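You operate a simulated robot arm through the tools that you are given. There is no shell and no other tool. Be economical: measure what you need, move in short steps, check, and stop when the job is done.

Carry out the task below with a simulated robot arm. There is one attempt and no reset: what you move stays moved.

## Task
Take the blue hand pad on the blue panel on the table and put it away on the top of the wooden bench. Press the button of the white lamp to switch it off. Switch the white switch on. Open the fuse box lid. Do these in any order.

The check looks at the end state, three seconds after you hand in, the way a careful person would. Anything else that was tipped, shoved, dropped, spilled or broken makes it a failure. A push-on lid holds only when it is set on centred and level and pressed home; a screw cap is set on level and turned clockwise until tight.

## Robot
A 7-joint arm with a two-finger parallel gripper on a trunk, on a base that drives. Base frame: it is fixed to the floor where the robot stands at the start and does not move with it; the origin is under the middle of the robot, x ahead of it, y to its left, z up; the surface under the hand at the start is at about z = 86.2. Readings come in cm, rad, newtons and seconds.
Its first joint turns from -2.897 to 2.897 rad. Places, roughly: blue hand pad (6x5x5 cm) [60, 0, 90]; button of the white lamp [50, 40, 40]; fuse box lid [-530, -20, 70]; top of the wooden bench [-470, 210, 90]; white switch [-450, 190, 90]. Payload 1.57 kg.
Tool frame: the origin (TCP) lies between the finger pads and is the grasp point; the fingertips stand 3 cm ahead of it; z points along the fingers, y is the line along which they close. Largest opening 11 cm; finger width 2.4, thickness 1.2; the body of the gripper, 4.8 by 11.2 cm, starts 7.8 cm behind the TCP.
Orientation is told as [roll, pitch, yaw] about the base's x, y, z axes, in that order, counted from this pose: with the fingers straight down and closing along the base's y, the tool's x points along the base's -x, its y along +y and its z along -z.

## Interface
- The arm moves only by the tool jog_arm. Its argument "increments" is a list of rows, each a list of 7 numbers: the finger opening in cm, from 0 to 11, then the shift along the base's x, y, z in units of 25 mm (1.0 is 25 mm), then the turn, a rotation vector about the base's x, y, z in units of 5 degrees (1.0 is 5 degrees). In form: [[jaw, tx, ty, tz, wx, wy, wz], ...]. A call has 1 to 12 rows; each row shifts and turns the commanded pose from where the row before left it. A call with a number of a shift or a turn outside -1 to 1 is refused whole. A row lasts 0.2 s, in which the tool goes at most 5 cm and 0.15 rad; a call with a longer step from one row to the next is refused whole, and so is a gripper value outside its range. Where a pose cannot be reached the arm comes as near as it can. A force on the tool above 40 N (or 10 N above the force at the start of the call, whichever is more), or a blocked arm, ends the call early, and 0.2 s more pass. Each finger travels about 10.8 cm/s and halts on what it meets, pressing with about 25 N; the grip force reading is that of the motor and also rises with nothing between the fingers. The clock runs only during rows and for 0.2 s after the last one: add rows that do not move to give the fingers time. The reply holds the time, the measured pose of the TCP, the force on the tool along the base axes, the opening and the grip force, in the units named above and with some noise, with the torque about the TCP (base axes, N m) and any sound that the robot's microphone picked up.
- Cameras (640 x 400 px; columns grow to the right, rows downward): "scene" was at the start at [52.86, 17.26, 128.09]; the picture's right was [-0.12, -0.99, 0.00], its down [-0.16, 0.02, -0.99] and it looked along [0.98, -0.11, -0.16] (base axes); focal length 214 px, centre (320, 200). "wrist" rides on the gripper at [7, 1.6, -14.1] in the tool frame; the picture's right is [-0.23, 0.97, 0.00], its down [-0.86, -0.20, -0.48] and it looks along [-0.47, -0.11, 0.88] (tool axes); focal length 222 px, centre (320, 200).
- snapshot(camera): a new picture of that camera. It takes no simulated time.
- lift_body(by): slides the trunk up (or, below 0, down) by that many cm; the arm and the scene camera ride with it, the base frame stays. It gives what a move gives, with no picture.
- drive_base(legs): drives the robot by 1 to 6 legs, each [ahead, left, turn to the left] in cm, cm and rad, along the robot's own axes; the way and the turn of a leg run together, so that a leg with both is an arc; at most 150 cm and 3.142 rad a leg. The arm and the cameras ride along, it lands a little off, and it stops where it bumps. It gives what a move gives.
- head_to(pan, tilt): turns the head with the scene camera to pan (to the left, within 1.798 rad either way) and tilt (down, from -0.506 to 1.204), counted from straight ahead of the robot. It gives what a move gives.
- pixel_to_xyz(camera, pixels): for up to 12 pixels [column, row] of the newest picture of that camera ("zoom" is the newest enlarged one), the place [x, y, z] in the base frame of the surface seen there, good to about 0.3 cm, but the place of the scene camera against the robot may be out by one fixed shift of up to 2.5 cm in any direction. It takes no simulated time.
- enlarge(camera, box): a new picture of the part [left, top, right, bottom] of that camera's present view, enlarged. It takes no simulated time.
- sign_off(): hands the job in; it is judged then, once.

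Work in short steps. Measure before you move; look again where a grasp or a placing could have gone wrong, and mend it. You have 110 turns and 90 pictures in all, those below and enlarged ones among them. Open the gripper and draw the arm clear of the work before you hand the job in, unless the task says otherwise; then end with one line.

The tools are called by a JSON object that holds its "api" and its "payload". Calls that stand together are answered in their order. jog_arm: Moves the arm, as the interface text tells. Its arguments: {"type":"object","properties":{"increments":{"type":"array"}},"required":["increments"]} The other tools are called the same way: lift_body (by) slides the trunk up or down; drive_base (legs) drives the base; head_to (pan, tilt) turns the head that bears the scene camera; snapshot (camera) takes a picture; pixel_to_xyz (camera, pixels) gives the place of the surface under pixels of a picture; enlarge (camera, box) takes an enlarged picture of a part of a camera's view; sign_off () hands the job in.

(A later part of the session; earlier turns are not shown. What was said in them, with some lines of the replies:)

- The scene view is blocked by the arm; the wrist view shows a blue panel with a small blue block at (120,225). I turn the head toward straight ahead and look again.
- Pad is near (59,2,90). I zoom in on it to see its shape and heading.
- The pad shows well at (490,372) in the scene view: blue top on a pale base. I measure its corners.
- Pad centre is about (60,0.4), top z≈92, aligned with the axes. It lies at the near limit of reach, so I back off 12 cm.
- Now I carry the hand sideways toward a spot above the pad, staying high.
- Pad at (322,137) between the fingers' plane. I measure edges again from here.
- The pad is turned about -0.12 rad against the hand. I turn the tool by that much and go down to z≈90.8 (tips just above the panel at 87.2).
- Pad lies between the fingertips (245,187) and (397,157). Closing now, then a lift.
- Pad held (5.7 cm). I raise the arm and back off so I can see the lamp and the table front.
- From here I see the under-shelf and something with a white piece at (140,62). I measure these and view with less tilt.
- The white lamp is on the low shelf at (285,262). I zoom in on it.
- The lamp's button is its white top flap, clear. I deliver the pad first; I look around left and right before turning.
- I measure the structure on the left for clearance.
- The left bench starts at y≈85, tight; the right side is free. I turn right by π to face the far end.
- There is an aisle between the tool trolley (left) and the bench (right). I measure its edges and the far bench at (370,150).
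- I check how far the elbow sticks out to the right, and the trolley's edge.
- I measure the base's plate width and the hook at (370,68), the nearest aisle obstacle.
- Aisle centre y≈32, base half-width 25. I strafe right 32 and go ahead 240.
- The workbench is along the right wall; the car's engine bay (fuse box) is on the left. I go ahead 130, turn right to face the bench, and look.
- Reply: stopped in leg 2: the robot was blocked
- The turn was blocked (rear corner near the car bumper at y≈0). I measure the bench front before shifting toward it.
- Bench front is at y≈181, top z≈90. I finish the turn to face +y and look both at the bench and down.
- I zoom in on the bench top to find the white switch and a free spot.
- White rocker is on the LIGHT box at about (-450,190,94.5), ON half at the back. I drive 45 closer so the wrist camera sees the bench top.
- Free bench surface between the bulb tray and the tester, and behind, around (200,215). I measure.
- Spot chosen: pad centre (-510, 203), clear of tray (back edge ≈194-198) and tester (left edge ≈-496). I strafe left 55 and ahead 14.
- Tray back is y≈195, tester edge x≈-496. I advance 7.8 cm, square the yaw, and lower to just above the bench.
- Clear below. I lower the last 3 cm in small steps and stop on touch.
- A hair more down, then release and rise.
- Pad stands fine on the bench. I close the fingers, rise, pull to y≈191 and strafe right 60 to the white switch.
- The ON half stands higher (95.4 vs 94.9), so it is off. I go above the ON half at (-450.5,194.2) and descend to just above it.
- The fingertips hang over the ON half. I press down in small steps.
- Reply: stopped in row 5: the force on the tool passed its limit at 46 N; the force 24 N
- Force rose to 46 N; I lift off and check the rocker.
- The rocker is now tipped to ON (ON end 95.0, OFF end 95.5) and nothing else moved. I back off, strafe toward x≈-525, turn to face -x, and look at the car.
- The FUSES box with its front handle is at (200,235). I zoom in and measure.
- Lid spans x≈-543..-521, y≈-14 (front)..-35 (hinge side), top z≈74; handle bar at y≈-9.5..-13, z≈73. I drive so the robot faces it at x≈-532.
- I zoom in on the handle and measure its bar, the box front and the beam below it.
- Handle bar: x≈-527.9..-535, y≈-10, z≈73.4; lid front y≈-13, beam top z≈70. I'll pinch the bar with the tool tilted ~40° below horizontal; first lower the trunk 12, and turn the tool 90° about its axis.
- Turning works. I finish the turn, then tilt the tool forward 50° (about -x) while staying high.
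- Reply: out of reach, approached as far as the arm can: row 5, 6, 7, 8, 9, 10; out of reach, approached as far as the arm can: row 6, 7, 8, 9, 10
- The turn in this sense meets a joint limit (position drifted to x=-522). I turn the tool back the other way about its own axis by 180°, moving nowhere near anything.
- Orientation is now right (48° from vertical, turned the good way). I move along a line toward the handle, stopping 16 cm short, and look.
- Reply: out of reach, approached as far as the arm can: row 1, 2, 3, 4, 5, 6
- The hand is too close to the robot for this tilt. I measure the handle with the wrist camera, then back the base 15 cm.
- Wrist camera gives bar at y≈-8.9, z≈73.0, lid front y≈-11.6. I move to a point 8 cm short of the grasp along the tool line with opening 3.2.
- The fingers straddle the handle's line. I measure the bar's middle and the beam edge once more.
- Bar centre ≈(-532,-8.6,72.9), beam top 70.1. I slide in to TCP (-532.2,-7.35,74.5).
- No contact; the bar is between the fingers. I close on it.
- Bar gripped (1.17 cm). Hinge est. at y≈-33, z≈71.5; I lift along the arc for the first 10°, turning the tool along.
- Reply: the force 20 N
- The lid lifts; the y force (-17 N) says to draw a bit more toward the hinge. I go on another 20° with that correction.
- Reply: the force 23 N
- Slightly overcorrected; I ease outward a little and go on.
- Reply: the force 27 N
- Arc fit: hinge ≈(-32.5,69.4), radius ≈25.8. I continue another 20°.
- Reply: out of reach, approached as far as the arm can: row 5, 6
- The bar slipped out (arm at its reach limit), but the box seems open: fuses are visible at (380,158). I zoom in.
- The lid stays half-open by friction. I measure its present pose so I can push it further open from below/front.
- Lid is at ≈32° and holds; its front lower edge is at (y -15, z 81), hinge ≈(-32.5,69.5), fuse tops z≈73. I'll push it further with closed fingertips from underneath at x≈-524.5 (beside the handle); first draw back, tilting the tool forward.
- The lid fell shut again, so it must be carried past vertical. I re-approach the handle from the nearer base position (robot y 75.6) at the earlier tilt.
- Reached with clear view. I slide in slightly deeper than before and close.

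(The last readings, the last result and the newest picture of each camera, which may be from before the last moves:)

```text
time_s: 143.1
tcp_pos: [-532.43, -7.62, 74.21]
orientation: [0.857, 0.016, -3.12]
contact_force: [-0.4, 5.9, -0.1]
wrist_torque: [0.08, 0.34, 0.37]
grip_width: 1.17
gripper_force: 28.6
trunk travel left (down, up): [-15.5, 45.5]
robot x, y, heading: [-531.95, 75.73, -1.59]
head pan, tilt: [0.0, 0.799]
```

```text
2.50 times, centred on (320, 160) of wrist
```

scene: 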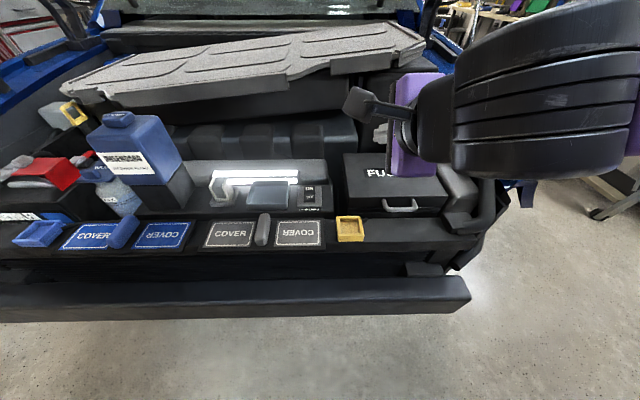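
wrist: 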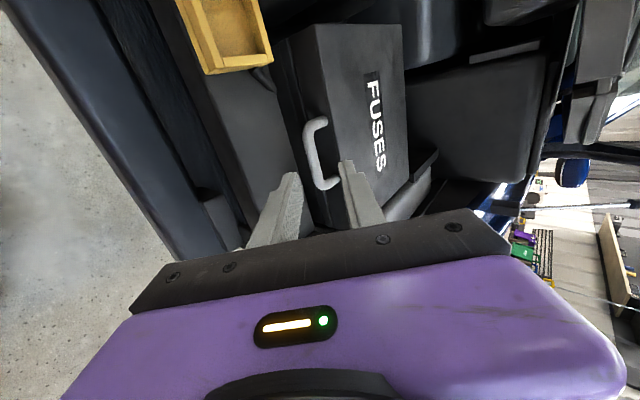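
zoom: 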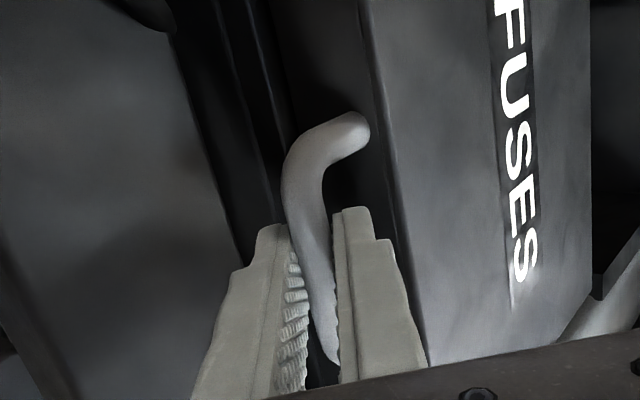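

Gripped. Now the arc with the refined hinge, turning the tool only slightly so it stays within reach: first 20°.

{"api": "jog_arm", "payload": {"increments": [[0, 0, -0.08, 0.415, 0.08, 0, 0], [0, 0, -0.08, 0.415, 0.08, 0, 0], [0, 0, -0.12, 0.405, 0.08, 0, 0], [0, 0, -0.12, 0.405, 0.08, 0, 0], [0, 0, -0.15, 0.395, 0.08, 0, 0], [0, 0, -0.15, 0.395, 0.08, 0, 0], [0, 0, -0.185, 0.385, 0.08, 0, 0], [0, 0, -0.185, 0.385, 0.08, 0, 0]]}}

```text
time_s: 144.9
tcp_pos: [-532.46, -10.33, 82.41]
orientation: [0.8, 0.017, -3.119]
contact_force: [3.9, -6.9, -5.2]
wrist_torque: [0.01, 0.13, 0.17]
grip_width: 1.17
gripper_force: 28.9
trunk travel left (down, up): [-15.5, 45.5]
robot x, y, heading: [-532.01, 75.91, -1.592]
head pan, tilt: [0.0, 0.799]
```

Forces are low. I go on another 25°, a touch inward.

{"api": "jog_arm", "payload": {"increments": [[0, 0, -0.235, 0.35, 0.08, 0, 0], [0, 0, -0.22, 0.365, 0.08, 0, 0], [0, 0, -0.25, 0.345, 0.08, 0, 0], [0, 0, -0.25, 0.345, 0.08, 0, 0], [0, 0, -0.28, 0.32, 0.08, 0, 0], [0, 0, -0.28, 0.32, 0.08, 0, 0], [0, 0, -0.305, 0.295, 0.08, 0, 0], [0, 0, -0.305, 0.295, 0.08, 0, 0], [0, 0, -0.33, 0.27, 0.08, 0, 0], [0, 0, -0.33, 0.27, 0.08, 0, 0]]}}

```text
time_s: 147.1
tcp_pos: [-532.48, -17.26, 90.2]
orientation: [0.729, 0.018, -3.121]
contact_force: [2.1, -11.5, -18.7]
wrist_torque: [0.1, -0.08, -0.1]
grip_width: 1.15
gripper_force: 28.7
trunk travel left (down, up): [-15.5, 45.5]
robot x, y, heading: [-531.73, 75.21, -1.592]
head pan, tilt: [0.0, 0.799]
```

Inward pull 22 N: I correct by ~2 mm inward and continue to ~65°.

{"api": "jog_arm", "payload": {"increments": [[0, 0, -0.39, 0.16, 0.08, 0, 0], [0, 0, -0.355, 0.225, 0.08, 0, 0], [0, 0, -0.375, 0.195, 0.08, 0, 0], [0, 0, -0.375, 0.195, 0.08, 0, 0], [0, 0, -0.39, 0.165, 0.08, 0, 0], [0, 0, -0.39, 0.165, 0.08, 0, 0], [0, 0, -0.4, 0.13, 0.08, 0, 0], [0, 0, -0.4, 0.13, 0.08, 0, 0]]}}

{"api": "snapshot", "payload": {"camera": "wrist"}}

```text
time_s: 148.9
tcp_pos: [-532.39, -24.8, 93.36]
orientation: [0.672, 0.019, -3.124]
contact_force: [-0.4, -2.3, -15.0]
wrist_torque: [0.15, -0.42, -0.31]
grip_width: 1.14
gripper_force: 29.3
trunk travel left (down, up): [-15.5, 45.5]
robot x, y, heading: [-532.33, 75.57, -1.593]
head pan, tilt: [0.0, 0.799]
```

```text
25 pictures are left
```

wrist: 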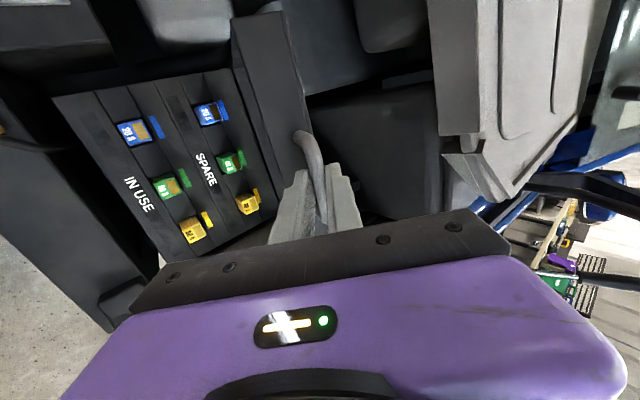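

Holding well at ~65°. I carry on past vertical.

{"api": "jog_arm", "payload": {"increments": [[0, 0, -0.41, 0.06, 0.08, 0, 0], [0, 0, -0.41, 0.09, 0.08, 0, 0], [0, 0, -0.415, 0.06, 0.08, 0, 0], [0, 0, -0.415, 0.06, 0.08, 0, 0], [0, 0, -0.42, 0.02, 0.08, 0, 0], [0, 0, -0.42, 0.02, 0.08, 0, 0], [0, 0, -0.425, -0.015, 0.08, 0, 0], [0, 0, -0.425, -0.015, 0.08, 0, 0]]}}

{"api": "snapshot", "payload": {"camera": "scene"}}

```text
time_s: 150.7
tcp_pos: [-532.31, -33.32, 94.05]
orientation: [0.612, 0.02, -3.124]
contact_force: [-0.5, 6.0, -32.0]
wrist_torque: [0.49, -0.44, -0.49]
grip_width: 1.2
gripper_force: 29.0
trunk travel left (down, up): [-15.5, 45.5]
robot x, y, heading: [-531.94, 75.57, -1.587]
head pan, tilt: [0.0, 0.799]
```

```text
24 pictures are left
```

scene: 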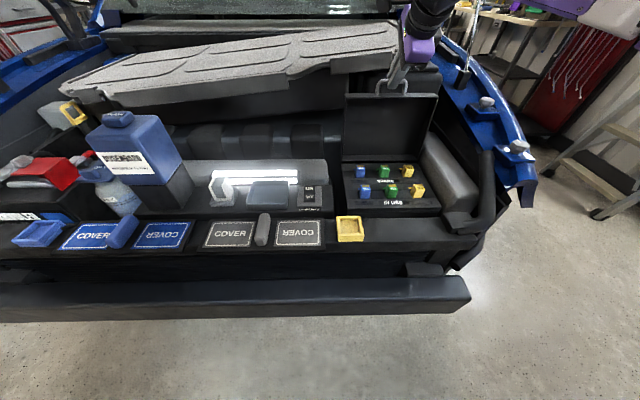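

The lid is at ~86°; z pull is -32 N so I lower ~3 mm while going on backwards.

{"api": "jog_arm", "payload": {"increments": [[0, 0, -0.1, -0.13, 0.05, 0, 0], [0, 0, -0.41, -0.07, 0, 0, 0], [0, 0, -0.41, -0.08, 0, 0, 0], [0, 0, -0.41, -0.1, 0, 0, 0], [0, 0, -0.4, -0.1, 0, 0, 0], [0, 0, -0.4, -0.12, 0, 0, 0]]}}

{"api": "enlarge", "payload": {"camera": "scene", "box": [300, 40, 480, 220]}}

```text
time_s: 151.6
tcp_pos: [-532.3, -35.42, 93.35]
orientation: [0.599, 0.021, -3.125]
contact_force: [0.5, 15.6, 2.3]
wrist_torque: [0.37, -0.07, -0.85]
grip_width: 1.17
gripper_force: 29.6
trunk travel left (down, up): [-15.5, 45.5]
robot x, y, heading: [-532.02, 75.47, -1.59]
head pan, tilt: [0.0, 0.799]
stopped in row 4: the force on the tool passed its limit at 56 N (the readings are from after the stop); the commanded pose is now the measured one
```

```text
2.22 times, centred on (390, 130) of scene
```

zoom: 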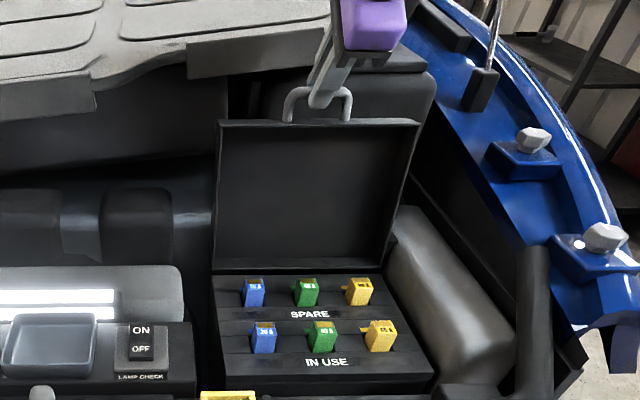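

The lid met its stop, upright. I measure its lean before releasing.

{"api": "pixel_to_xyz", "payload": {"camera": "zoom", "pixels": [[315, 145], [315, 180], [315, 220], [315, 255], [250, 150], [250, 250], [380, 150], [380, 250]]}}

```text
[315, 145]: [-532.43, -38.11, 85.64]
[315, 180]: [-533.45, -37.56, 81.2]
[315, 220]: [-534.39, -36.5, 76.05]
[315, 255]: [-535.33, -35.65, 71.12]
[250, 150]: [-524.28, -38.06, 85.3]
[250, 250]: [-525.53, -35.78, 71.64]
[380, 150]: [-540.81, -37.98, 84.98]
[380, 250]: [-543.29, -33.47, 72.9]
```

It leans ~9° past vertical, so gravity holds it. I open to 3.5 and withdraw along the tool axis.

{"api": "jog_arm", "payload": {"increments": [[2.5, 0, 0, 0, 0, 0, 0], [3.5, 0, 0, 0, 0, 0, 0], [3.5, 0, 0, 0, 0, 0, 0], [3.5, 0, 0.23, 0.33, 0, 0, 0], [3.5, 0, 0.4, 0.58, 0, 0, 0], [3.5, 0, 0.5, 0.8, 0, 0, 0], [3.5, 0, 0.5, 0.8, 0, 0, 0], [3.5, 0, 0.9, 0.6, 0, 0, 0], [3.5, 0, 1, 0.5, 0, 0, 0], [3.5, 0, 1, 0.3, 0, 0, 0]]}}

{"api": "snapshot", "payload": {"camera": "scene"}}

```text
time_s: 153.8
tcp_pos: [-532.4, -24.36, 102.99]
orientation: [0.601, 0.019, -3.126]
contact_force: [-0.8, -0.5, 0.3]
wrist_torque: [-0.02, 0.04, 0.0]
grip_width: 3.53
gripper_force: 0.1
trunk travel left (down, up): [-15.5, 45.5]
robot x, y, heading: [-531.9, 75.84, -1.593]
head pan, tilt: [0.0, 0.799]
```

```text
22 pictures are left
```

scene: 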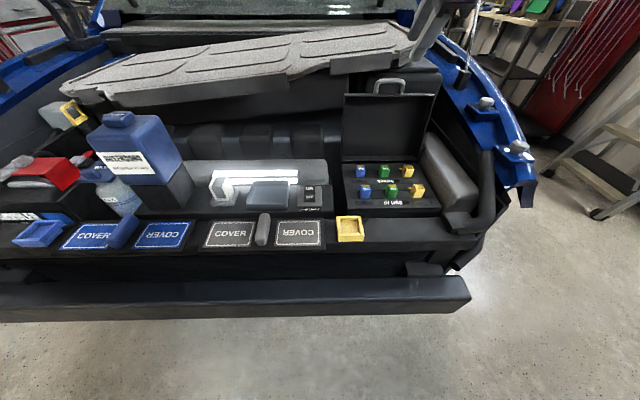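

The lid stands open by itself. I pull the arm back over the bumper, closing the fingers, then turn to face +x.

{"api": "jog_arm", "payload": {"increments": [[3, 0, 1, 0.2, 0, 0, 0], [2, 0, 1, 0.2, 0, 0, 0], [1, 0, 1, 0.2, 0, 0, 0], [0, 0, 1, 0, 0, 0, 0], [0, 0, 1, 0, 0, 0, 0], [0, 0, 1, 0, 0, 0, 0], [0, 0, 1, 0, 0, 0, 0], [0, 0, 1, 0, 0, 0, 0], [0, 0, 1, 0, 0, 0, 0]]}}

{"api": "drive_base", "payload": {"legs": [[0, 0, 1.592], [130, 0, 0], [0, -40, 0]]}}

{"api": "head_to", "payload": {"pan": 0, "tilt": 0.5}}

{"api": "snapshot", "payload": {"camera": "scene"}}

```text
time_s: 155.8
tcp_pos: [-524.7, -1.91, 104.06]
orientation: [0.589, 0.028, -2.963]
contact_force: [-1.1, -0.4, 0.0]
wrist_torque: [0.0, 0.01, -0.01]
grip_width: 0.0
gripper_force: 21.4
trunk travel left (down, up): [-15.5, 45.5]
robot x, y, heading: [-531.77, 75.65, -1.589]
head pan, tilt: [0.0, 0.799]
stopped in row 9: the arm was blocked; the commanded pose is now the measured one
```

```text
time_s: 168.3
tcp_pos: [-323.8, 51.83, 104.06]
orientation: [0.591, 0.031, -1.339]
contact_force: [0.3, -0.9, 0.3]
wrist_torque: [-0.03, 0.02, 0.05]
grip_width: 0.0
gripper_force: 21.3
trunk travel left (down, up): [-15.5, 45.5]
robot x, y, heading: [-400.89, 40.32, 0.029]
head pan, tilt: [0.0, 0.799]
```

```text
time_s: 169.1
tcp_pos: [-323.74, 51.91, 104.03]
orientation: [0.589, 0.03, -1.339]
contact_force: [-0.6, 1.0, -0.1]
wrist_torque: [0.0, 0.02, -0.02]
grip_width: 0.0
gripper_force: 21.4
trunk travel left (down, up): [-15.5, 45.5]
robot x, y, heading: [-401.14, 40.73, 0.032]
head pan, tilt: [0.0, 0.499]
```

```text
21 pictures are left
```

scene: 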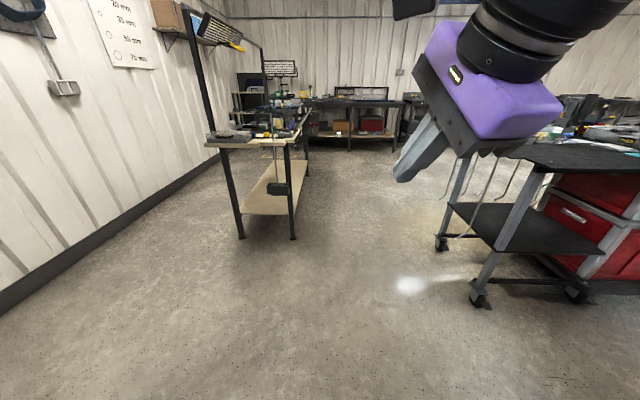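

Aisle is clear ahead. I straighten, shift to y≈33, and drive through.

{"api": "drive_base", "payload": {"legs": [[0, -7, -0.032], [150, 0, 0], [0, 0, 0], [140, 0, 0]]}}

{"api": "snapshot", "payload": {"camera": "scene"}}

```text
time_s: 183.9
tcp_pos: [-36.63, 41.25, 104.13]
orientation: [0.59, 0.029, -1.366]
contact_force: [-0.3, 0.7, -0.6]
wrist_torque: [-0.01, 0.01, 0.01]
grip_width: 0.02
gripper_force: 21.6
trunk travel left (down, up): [-15.5, 45.5]
robot x, y, heading: [-113.58, 31.94, 0.003]
head pan, tilt: [0.0, 0.499]
```

```text
20 pictures are left
```

scene: 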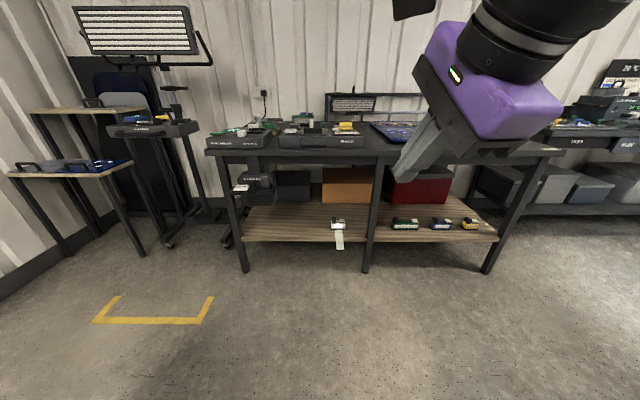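

The lamp is still lit at (338,225). I drive nearer (staying in front of the table), lower the trunk fully, and set the tool to point straight ahead and down.

{"api": "drive_base", "payload": {"legs": [[42, 5, 0]]}}

{"api": "lift_body", "payload": {"by": -15.4}}

{"api": "jog_arm", "payload": {"increments": [[0, 0.3, -0.4, -1, 0, -0.4, -0.4], [0, 0.3, -0.4, -1, 0, -0.4, -0.4], [0, 0.3, -0.4, -1, 0, -0.4, -0.4], [0, 0.3, -0.4, -1, 0, -0.4, -0.4], [0, 0.3, -0.4, -1, 0, -0.4, -0.4], [0, 0.3, -0.4, -1, 0, -0.4, -0.35], [0, 0.3, -0.3, -1, 0, 0, 0], [0, 0.3, 0, -1, 0, 0, 0]]}}

```text
time_s: 186.5
tcp_pos: [5.46, 47.27, 104.14]
orientation: [0.589, 0.03, -1.356]
contact_force: [0.1, 0.3, 0.8]
wrist_torque: [-0.01, -0.02, -0.01]
grip_width: 0.0
gripper_force: 21.2
trunk travel left (down, up): [-15.5, 45.5]
robot x, y, heading: [-71.85, 37.47, 0.016]
head pan, tilt: [0.0, 0.499]
```

```text
time_s: 188.3
tcp_pos: [5.49, 47.48, 88.69]
orientation: [0.59, 0.03, -1.355]
contact_force: [0.9, 0.7, 0.2]
wrist_torque: [-0.02, 0.0, -0.01]
grip_width: 0.01
gripper_force: 22.1
trunk travel left (down, up): [-0.1, 60.9]
robot x, y, heading: [-71.66, 37.7, 0.012]
head pan, tilt: [0.0, 0.499]
```

```text
time_s: 190.1
tcp_pos: [11.52, 40.89, 68.83]
orientation: [0.799, 0.006, -1.56]
contact_force: [0.4, 0.2, 0.0]
wrist_torque: [0.02, 0.02, 0.02]
grip_width: 0.0
gripper_force: 21.6
trunk travel left (down, up): [-0.1, 60.9]
robot x, y, heading: [-71.72, 37.64, 0.018]
head pan, tilt: [0.0, 0.499]
```

Good. I go down further to z≈50, still in front of the table, and look.

{"api": "jog_arm", "payload": {"increments": [[0, 0.2, -0.15, -1, 0, 0, 0], [0, 0.2, -0.15, -1, 0, 0, 0], [0, 0.2, -0.15, -1, 0, 0, 0], [0, 0.2, -0.15, -1, 0, 0, 0], [0, 0.2, -0.15, -1, 0, 0, 0], [0, 0.2, -0.15, -1, 0, 0, 0], [0, 0.2, 0, -1, 0, 0, 0]]}}

{"api": "snapshot", "payload": {"camera": "wrist"}}

{"api": "snapshot", "payload": {"camera": "scene"}}

```text
time_s: 191.7
tcp_pos: [15.01, 38.43, 51.11]
orientation: [0.799, 0.008, -1.559]
contact_force: [0.8, -0.4, 0.5]
wrist_torque: [-0.04, -0.03, 0.0]
grip_width: 0.0
gripper_force: 21.2
trunk travel left (down, up): [-0.1, 60.9]
robot x, y, heading: [-72.19, 37.64, 0.011]
head pan, tilt: [0.0, 0.499]
```

```text
19 pictures are left
```

wrist: 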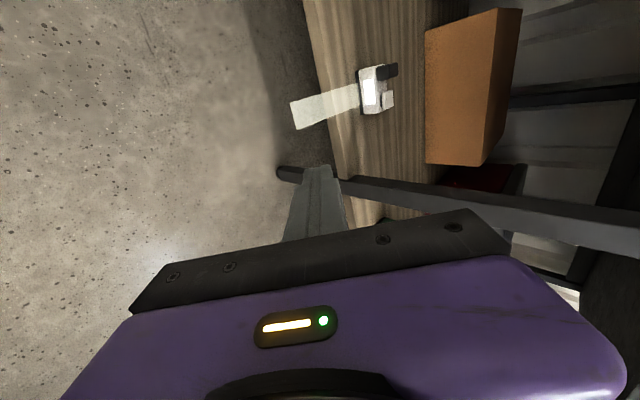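

```text
18 pictures are left
```

scene: 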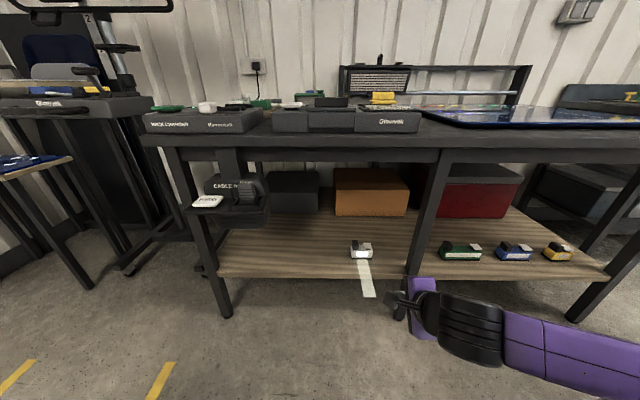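

I zoom in on the lamp in the wrist view and measure the button.

{"api": "enlarge", "payload": {"camera": "wrist", "box": [340, 55, 412, 121]}}

{"api": "pixel_to_xyz", "payload": {"camera": "wrist", "pixels": [[387, 99], [384, 94], [390, 93], [392, 106], [384, 106], [388, 70], [370, 92], [362, 72], [340, 130], [330, 178], [375, 112]]}}

{"api": "pixel_to_xyz", "payload": {"camera": "scene", "pixels": [[367, 246], [355, 246], [361, 254], [330, 273], [425, 215], [300, 150], [390, 277]]}}

```text
6.06 times, centred on (376, 88) of wrist
```

zoom: 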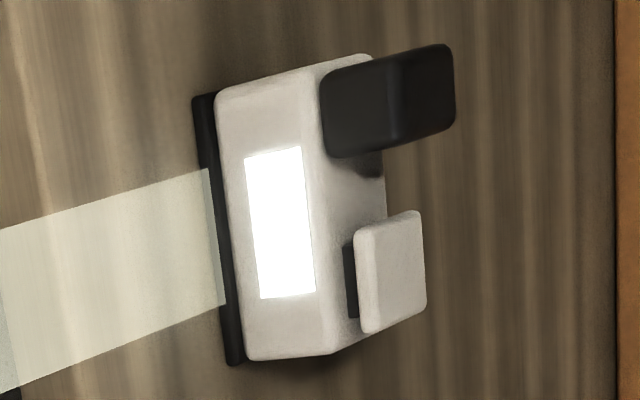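

```text
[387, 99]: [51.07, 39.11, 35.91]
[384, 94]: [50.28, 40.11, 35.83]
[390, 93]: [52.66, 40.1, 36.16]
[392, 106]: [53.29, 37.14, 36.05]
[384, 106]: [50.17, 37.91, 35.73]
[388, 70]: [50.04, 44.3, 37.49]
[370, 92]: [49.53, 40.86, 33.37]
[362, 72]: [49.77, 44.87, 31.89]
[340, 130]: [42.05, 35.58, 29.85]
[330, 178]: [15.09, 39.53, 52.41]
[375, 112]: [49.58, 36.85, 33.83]
```

```text
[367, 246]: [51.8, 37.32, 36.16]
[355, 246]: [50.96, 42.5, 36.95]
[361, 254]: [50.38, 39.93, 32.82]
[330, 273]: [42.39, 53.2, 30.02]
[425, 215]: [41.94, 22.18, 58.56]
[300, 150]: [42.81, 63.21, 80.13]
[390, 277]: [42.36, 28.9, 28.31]
```

Button centre ≈(51.8,38.6,36.0). I drive ahead 31 with the hand at z≈51, well over the lamp.

{"api": "drive_base", "payload": {"legs": [[31, 0, -0.012]]}}

{"api": "snapshot", "payload": {"camera": "wrist"}}

```text
time_s: 193.8
tcp_pos: [45.9, 36.74, 51.05]
orientation: [0.797, 0.007, -1.579]
contact_force: [0.2, 0.4, -0.1]
wrist_torque: [0.01, -0.04, 0.0]
grip_width: 0.01
gripper_force: 21.1
trunk travel left (down, up): [-0.1, 60.9]
robot x, y, heading: [-40.66, 37.87, -0.008]
head pan, tilt: [0.0, 0.499]
```

```text
16 pictures are left
```

wrist: 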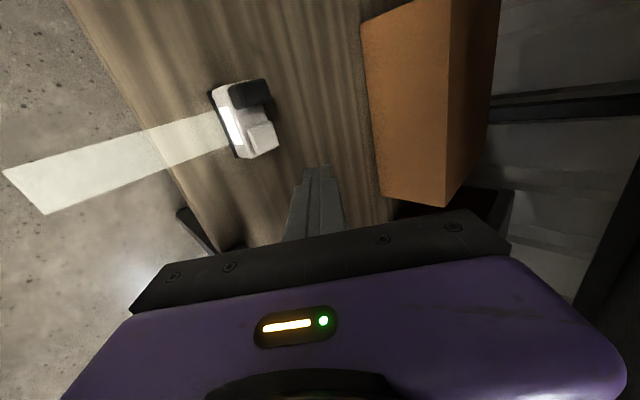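

{"api": "pixel_to_xyz", "payload": {"camera": "wrist", "pixels": [[262, 138], [252, 132], [270, 128], [276, 146], [256, 152], [255, 95], [270, 85], [310, 170]]}}

{"api": "jog_arm", "payload": {"increments": [[0, 0.45, 0.35, -0.6, 0, 0, 0], [0, 0.45, 0.35, -0.6, 0, 0, 0], [0, 0.45, 0, -0.6, 0, 0, 0], [0, 0.45, 0, -0.6, 0, 0, 0], [0, 0, 0, 0, 0, 0, 0]]}}

{"api": "enlarge", "payload": {"camera": "wrist", "box": [220, 70, 412, 200]}}

```text
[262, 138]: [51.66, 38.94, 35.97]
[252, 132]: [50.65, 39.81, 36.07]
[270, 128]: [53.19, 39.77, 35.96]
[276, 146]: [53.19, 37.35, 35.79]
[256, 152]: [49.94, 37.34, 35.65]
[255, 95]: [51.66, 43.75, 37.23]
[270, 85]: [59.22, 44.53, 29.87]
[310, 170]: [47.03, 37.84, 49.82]
```

```text
time_s: 195.0
tcp_pos: [50.62, 38.49, 45.03]
orientation: [0.798, 0.006, -1.578]
contact_force: [0.9, 0.8, 0.7]
wrist_torque: [-0.04, 0.0, -0.02]
grip_width: 0.0
gripper_force: 21.7
trunk travel left (down, up): [-0.1, 60.9]
robot x, y, heading: [-41.05, 37.44, -0.007]
head pan, tilt: [0.0, 0.499]
```

```text
3.08 times, centred on (316, 135) of wrist
```

zoom: 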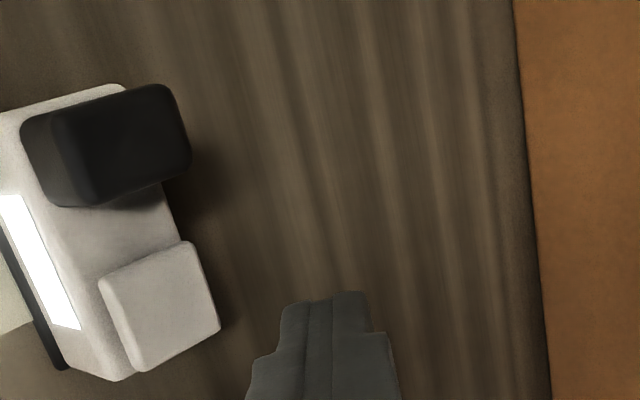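

Alignment is right (button at (51.7,38.7)). I descend to just above it, then press in small steps.

{"api": "jog_arm", "payload": {"increments": [[0, 0, 0, -0.6, 0, 0, 0], [0, 0, 0, -0.6, 0, 0, 0], [0, 0, 0, -0.5, 0, 0, 0], [0, 0, 0, -0.2, 0, 0, 0], [0, 0, 0, -0.12, 0, 0, 0], [0, 0, 0, -0.12, 0, 0, 0], [0, 0, 0, -0.1, 0, 0, 0]]}}

{"api": "snapshot", "payload": {"camera": "wrist"}}

```text
time_s: 196.6
tcp_pos: [50.57, 38.53, 39.43]
orientation: [0.797, 0.006, -1.58]
contact_force: [0.4, -0.2, -0.1]
wrist_torque: [0.02, -0.01, 0.01]
grip_width: 0.02
gripper_force: 21.5
trunk travel left (down, up): [-0.1, 60.9]
robot x, y, heading: [-40.57, 38.03, -0.006]
head pan, tilt: [0.0, 0.499]
```

```text
14 pictures are left
```

wrist: 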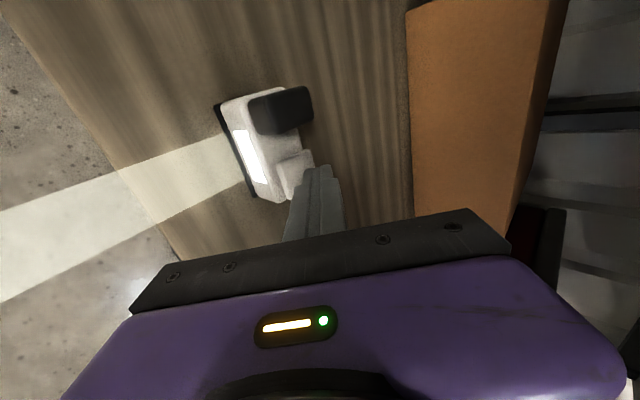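

Not touching yet (no force). I keep pressing in 2–3 mm steps.

{"api": "jog_arm", "payload": {"increments": [[0, 0, 0, -0.12, 0, 0, 0], [0, 0, 0, -0.1, 0, 0, 0], [0, 0, 0, -0.1, 0, 0, 0], [0, 0, 0, -0.08, 0, 0, 0]]}}

```text
time_s: 197.6
tcp_pos: [50.44, 38.57, 39.6]
orientation: [0.796, 0.008, -1.581]
contact_force: [0.4, -0.4, -0.2]
wrist_torque: [-0.01, -0.02, -0.01]
grip_width: 0.03
gripper_force: 21.2
out of reach, approached as far as the arm can: row 1, 3
trunk travel left (down, up): [-0.1, 60.9]
robot x, y, heading: [-41.07, 38.21, -0.01]
head pan, tilt: [0.0, 0.499]
```

The arm is at its low limit here. I lift 4 cm, draw back 8 cm, and bring the base 8 cm closer.

{"api": "jog_arm", "payload": {"increments": [[0, 0, 0, 0.8, 0, 0, 0], [0, 0, 0, 0.8, 0, 0, 0], [0, -0.8, 0, 0.2, 0, 0, 0], [0, -0.8, 0, 0, 0, 0, 0], [0, -0.8, 0, 0, 0, 0, 0], [0, -0.8, 0, 0, 0, 0, 0]]}}

{"api": "drive_base", "payload": {"legs": [[8, 0, 0.008]]}}

```text
time_s: 199.0
tcp_pos: [44.72, 38.08, 44.39]
orientation: [0.798, 0.006, -1.578]
contact_force: [-0.4, 0.3, -0.2]
wrist_torque: [0.01, 0.01, -0.01]
grip_width: 0.02
gripper_force: 21.3
out of reach, approached as far as the arm can: row 5, 6
trunk travel left (down, up): [-0.1, 60.9]
robot x, y, heading: [-40.67, 37.49, -0.003]
head pan, tilt: [0.0, 0.499]
```

```text
time_s: 200.1
tcp_pos: [52.93, 38.7, 44.37]
orientation: [0.798, 0.007, -1.573]
contact_force: [1.0, 0.3, 0.4]
wrist_torque: [0.02, 0.03, 0.01]
grip_width: 0.0
gripper_force: 21.5
trunk travel left (down, up): [-0.1, 60.9]
robot x, y, heading: [-32.68, 37.8, -0.0]
head pan, tilt: [0.0, 0.499]
```

Nearer is limited too at this height, so farther out should reach lower. I back 15 cm and extend the arm instead.

{"api": "drive_base", "payload": {"legs": [[-16, 0, 0]]}}

{"api": "jog_arm", "payload": {"increments": [[0, 0.8, 0, 0, 0, 0, 0], [0, 0.8, 0, 0, 0, 0, 0], [0, 0.8, 0, 0, 0, 0, 0], [0, 0.8, 0, 0, 0, 0, 0], [0, 0.8, 0, 0, 0, 0, 0], [0, 0.8, 0, 0, 0, 0, 0], [0, 0, 0, -0.6, 0, 0, 0], [0, 0, 0, -0.6, 0, 0, 0]]}}

```text
time_s: 201.5
tcp_pos: [36.86, 38.4, 44.3]
orientation: [0.797, 0.009, -1.575]
contact_force: [-0.2, -0.9, 0.8]
wrist_torque: [-0.02, 0.02, -0.01]
grip_width: 0.0
gripper_force: 20.9
trunk travel left (down, up): [-0.1, 60.9]
robot x, y, heading: [-48.79, 37.64, 0.004]
head pan, tilt: [0.0, 0.499]
```

```text
time_s: 203.3
tcp_pos: [48.96, 38.43, 41.3]
orientation: [0.798, 0.007, -1.573]
contact_force: [-0.7, 0.5, -0.6]
wrist_torque: [-0.03, -0.04, -0.02]
grip_width: 0.0
gripper_force: 21.5
trunk travel left (down, up): [-0.1, 60.9]
robot x, y, heading: [-48.7, 37.82, 0.002]
head pan, tilt: [0.0, 0.499]
```

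No limit here. I align x to 50.4 and press in small steps.

{"api": "jog_arm", "payload": {"increments": [[0, 0.6, 0.05, 0, 0, 0, 0], [0, 0, 0, -0.4, 0, 0, 0], [0, 0, 0, -0.3, 0, 0, 0], [0, 0, 0, -0.15, 0, 0, 0], [0, 0, 0, -0.1, 0, 0, 0], [0, 0, 0, -0.1, 0, 0, 0]]}}

{"api": "enlarge", "payload": {"camera": "wrist", "box": [200, 70, 392, 220]}}

```text
time_s: 204.7
tcp_pos: [50.3, 38.66, 38.77]
orientation: [0.797, 0.007, -1.573]
contact_force: [0.3, 0.7, -0.6]
wrist_torque: [0.02, 0.0, 0.02]
grip_width: 0.02
gripper_force: 21.1
trunk travel left (down, up): [-0.1, 60.9]
robot x, y, heading: [-48.74, 37.97, 0.0]
head pan, tilt: [0.0, 0.499]
```

```text
2.67 times, centred on (296, 145) of wrist
```

zoom: 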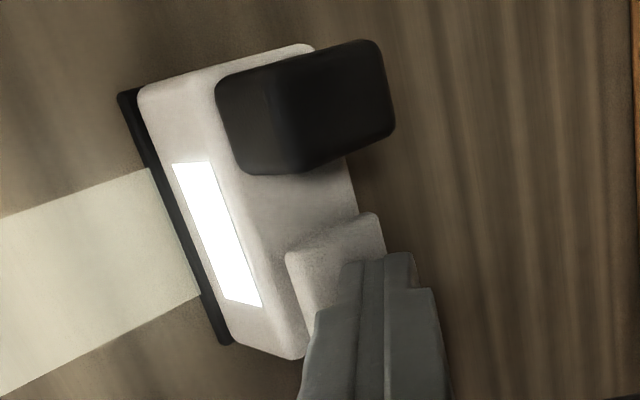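

The tip is over the button; still no contact. Continue down in small steps.

{"api": "jog_arm", "payload": {"increments": [[0, 0, 0, -0.1, 0, 0, 0], [0, 0, 0, -0.1, 0, 0, 0], [0, 0, 0, -0.1, 0, 0, 0], [0, 0, 0, -0.1, 0, 0, 0]]}}

```text
time_s: 205.7
tcp_pos: [50.5, 38.64, 38.06]
orientation: [0.802, 0.008, -1.573]
contact_force: [-3.9, -0.8, 18.0]
wrist_torque: [-0.01, -0.17, 0.0]
grip_width: 0.0
gripper_force: 20.7
trunk travel left (down, up): [-0.1, 60.9]
robot x, y, heading: [-48.71, 37.88, 0.004]
head pan, tilt: [0.0, 0.499]
heard: click
```

A click was heard. I lift off and check the lamp.

{"api": "jog_arm", "payload": {"increments": [[0, 0, 0, 0.6, 0, 0, 0], [0, 0, 0, 0.8, 0, 0, 0], [0, 0, 0, 0.8, 0, 0, 0], [0, -0.8, 0, 0.6, 0, 0, 0], [0, -0.8, 0, 0.4, 0, 0, 0], [0, -0.8, 0, 0, 0, 0, 0]]}}

{"api": "snapshot", "payload": {"camera": "wrist"}}

```text
time_s: 207.1
tcp_pos: [44.15, 38.58, 45.73]
orientation: [0.797, 0.008, -1.574]
contact_force: [-0.1, -0.1, 0.5]
wrist_torque: [0.0, -0.04, -0.02]
grip_width: 0.0
gripper_force: 21.6
trunk travel left (down, up): [-0.1, 60.9]
robot x, y, heading: [-48.53, 37.67, 0.001]
head pan, tilt: [0.0, 0.499]
```

```text
12 pictures are left
```

wrist: 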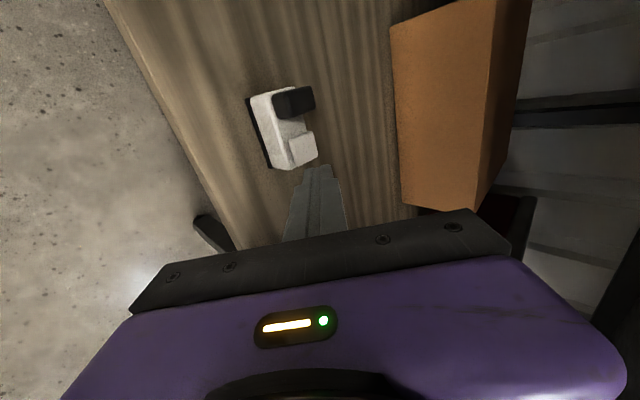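

The lamp is dark and in its place. I back straight out from under the table and open the gripper.

{"api": "drive_base", "payload": {"legs": [[-50, 0, 0]]}}

{"api": "jog_arm", "payload": {"increments": [[2, 0, 0, 0.8, 0, 0, 0], [5, 0, 0, 0.8, 0, 0, 0], [8, 0, 0, 0.8, 0, 0, 0], [8, 0, 0, 0, 0, 0, 0]]}}

{"api": "snapshot", "payload": {"camera": "scene"}}

```text
time_s: 210.1
tcp_pos: [-7.09, 37.96, 45.75]
orientation: [0.797, 0.007, -1.584]
contact_force: [0.2, -0.2, 0.9]
wrist_torque: [-0.01, 0.0, 0.0]
grip_width: 0.04
gripper_force: 20.9
trunk travel left (down, up): [-0.1, 60.9]
robot x, y, heading: [-100.37, 37.9, -0.01]
head pan, tilt: [0.0, 0.499]
```

```text
time_s: 211.1
tcp_pos: [-7.12, 37.95, 51.87]
orientation: [0.797, 0.009, -1.583]
contact_force: [-0.4, 0.1, 0.8]
wrist_torque: [0.0, -0.02, 0.0]
grip_width: 7.99
gripper_force: 0.0
trunk travel left (down, up): [-0.1, 60.9]
robot x, y, heading: [-100.73, 38.37, -0.006]
head pan, tilt: [0.0, 0.499]
```

```text
11 pictures are left
```

scene: 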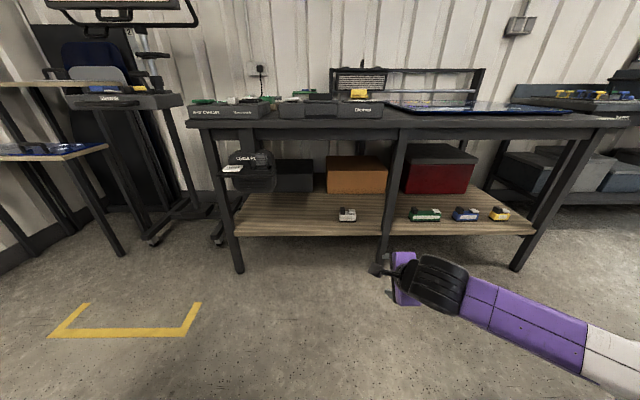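

All four goals were seen done, the lamp is dark in this view, and the arm is clear of the work. I hand in.

{"api": "sign_off", "payload": {}}

```text
The job is handed in.
```

All four parts are done and handed in: the blue pad is on the bench top, the white lamp is off, the white switch is on, and the fuse box lid stands open. While turning next to the car, the base was stopped once by something, probably the bumper; I saw nothing moved or damaged afterwards.
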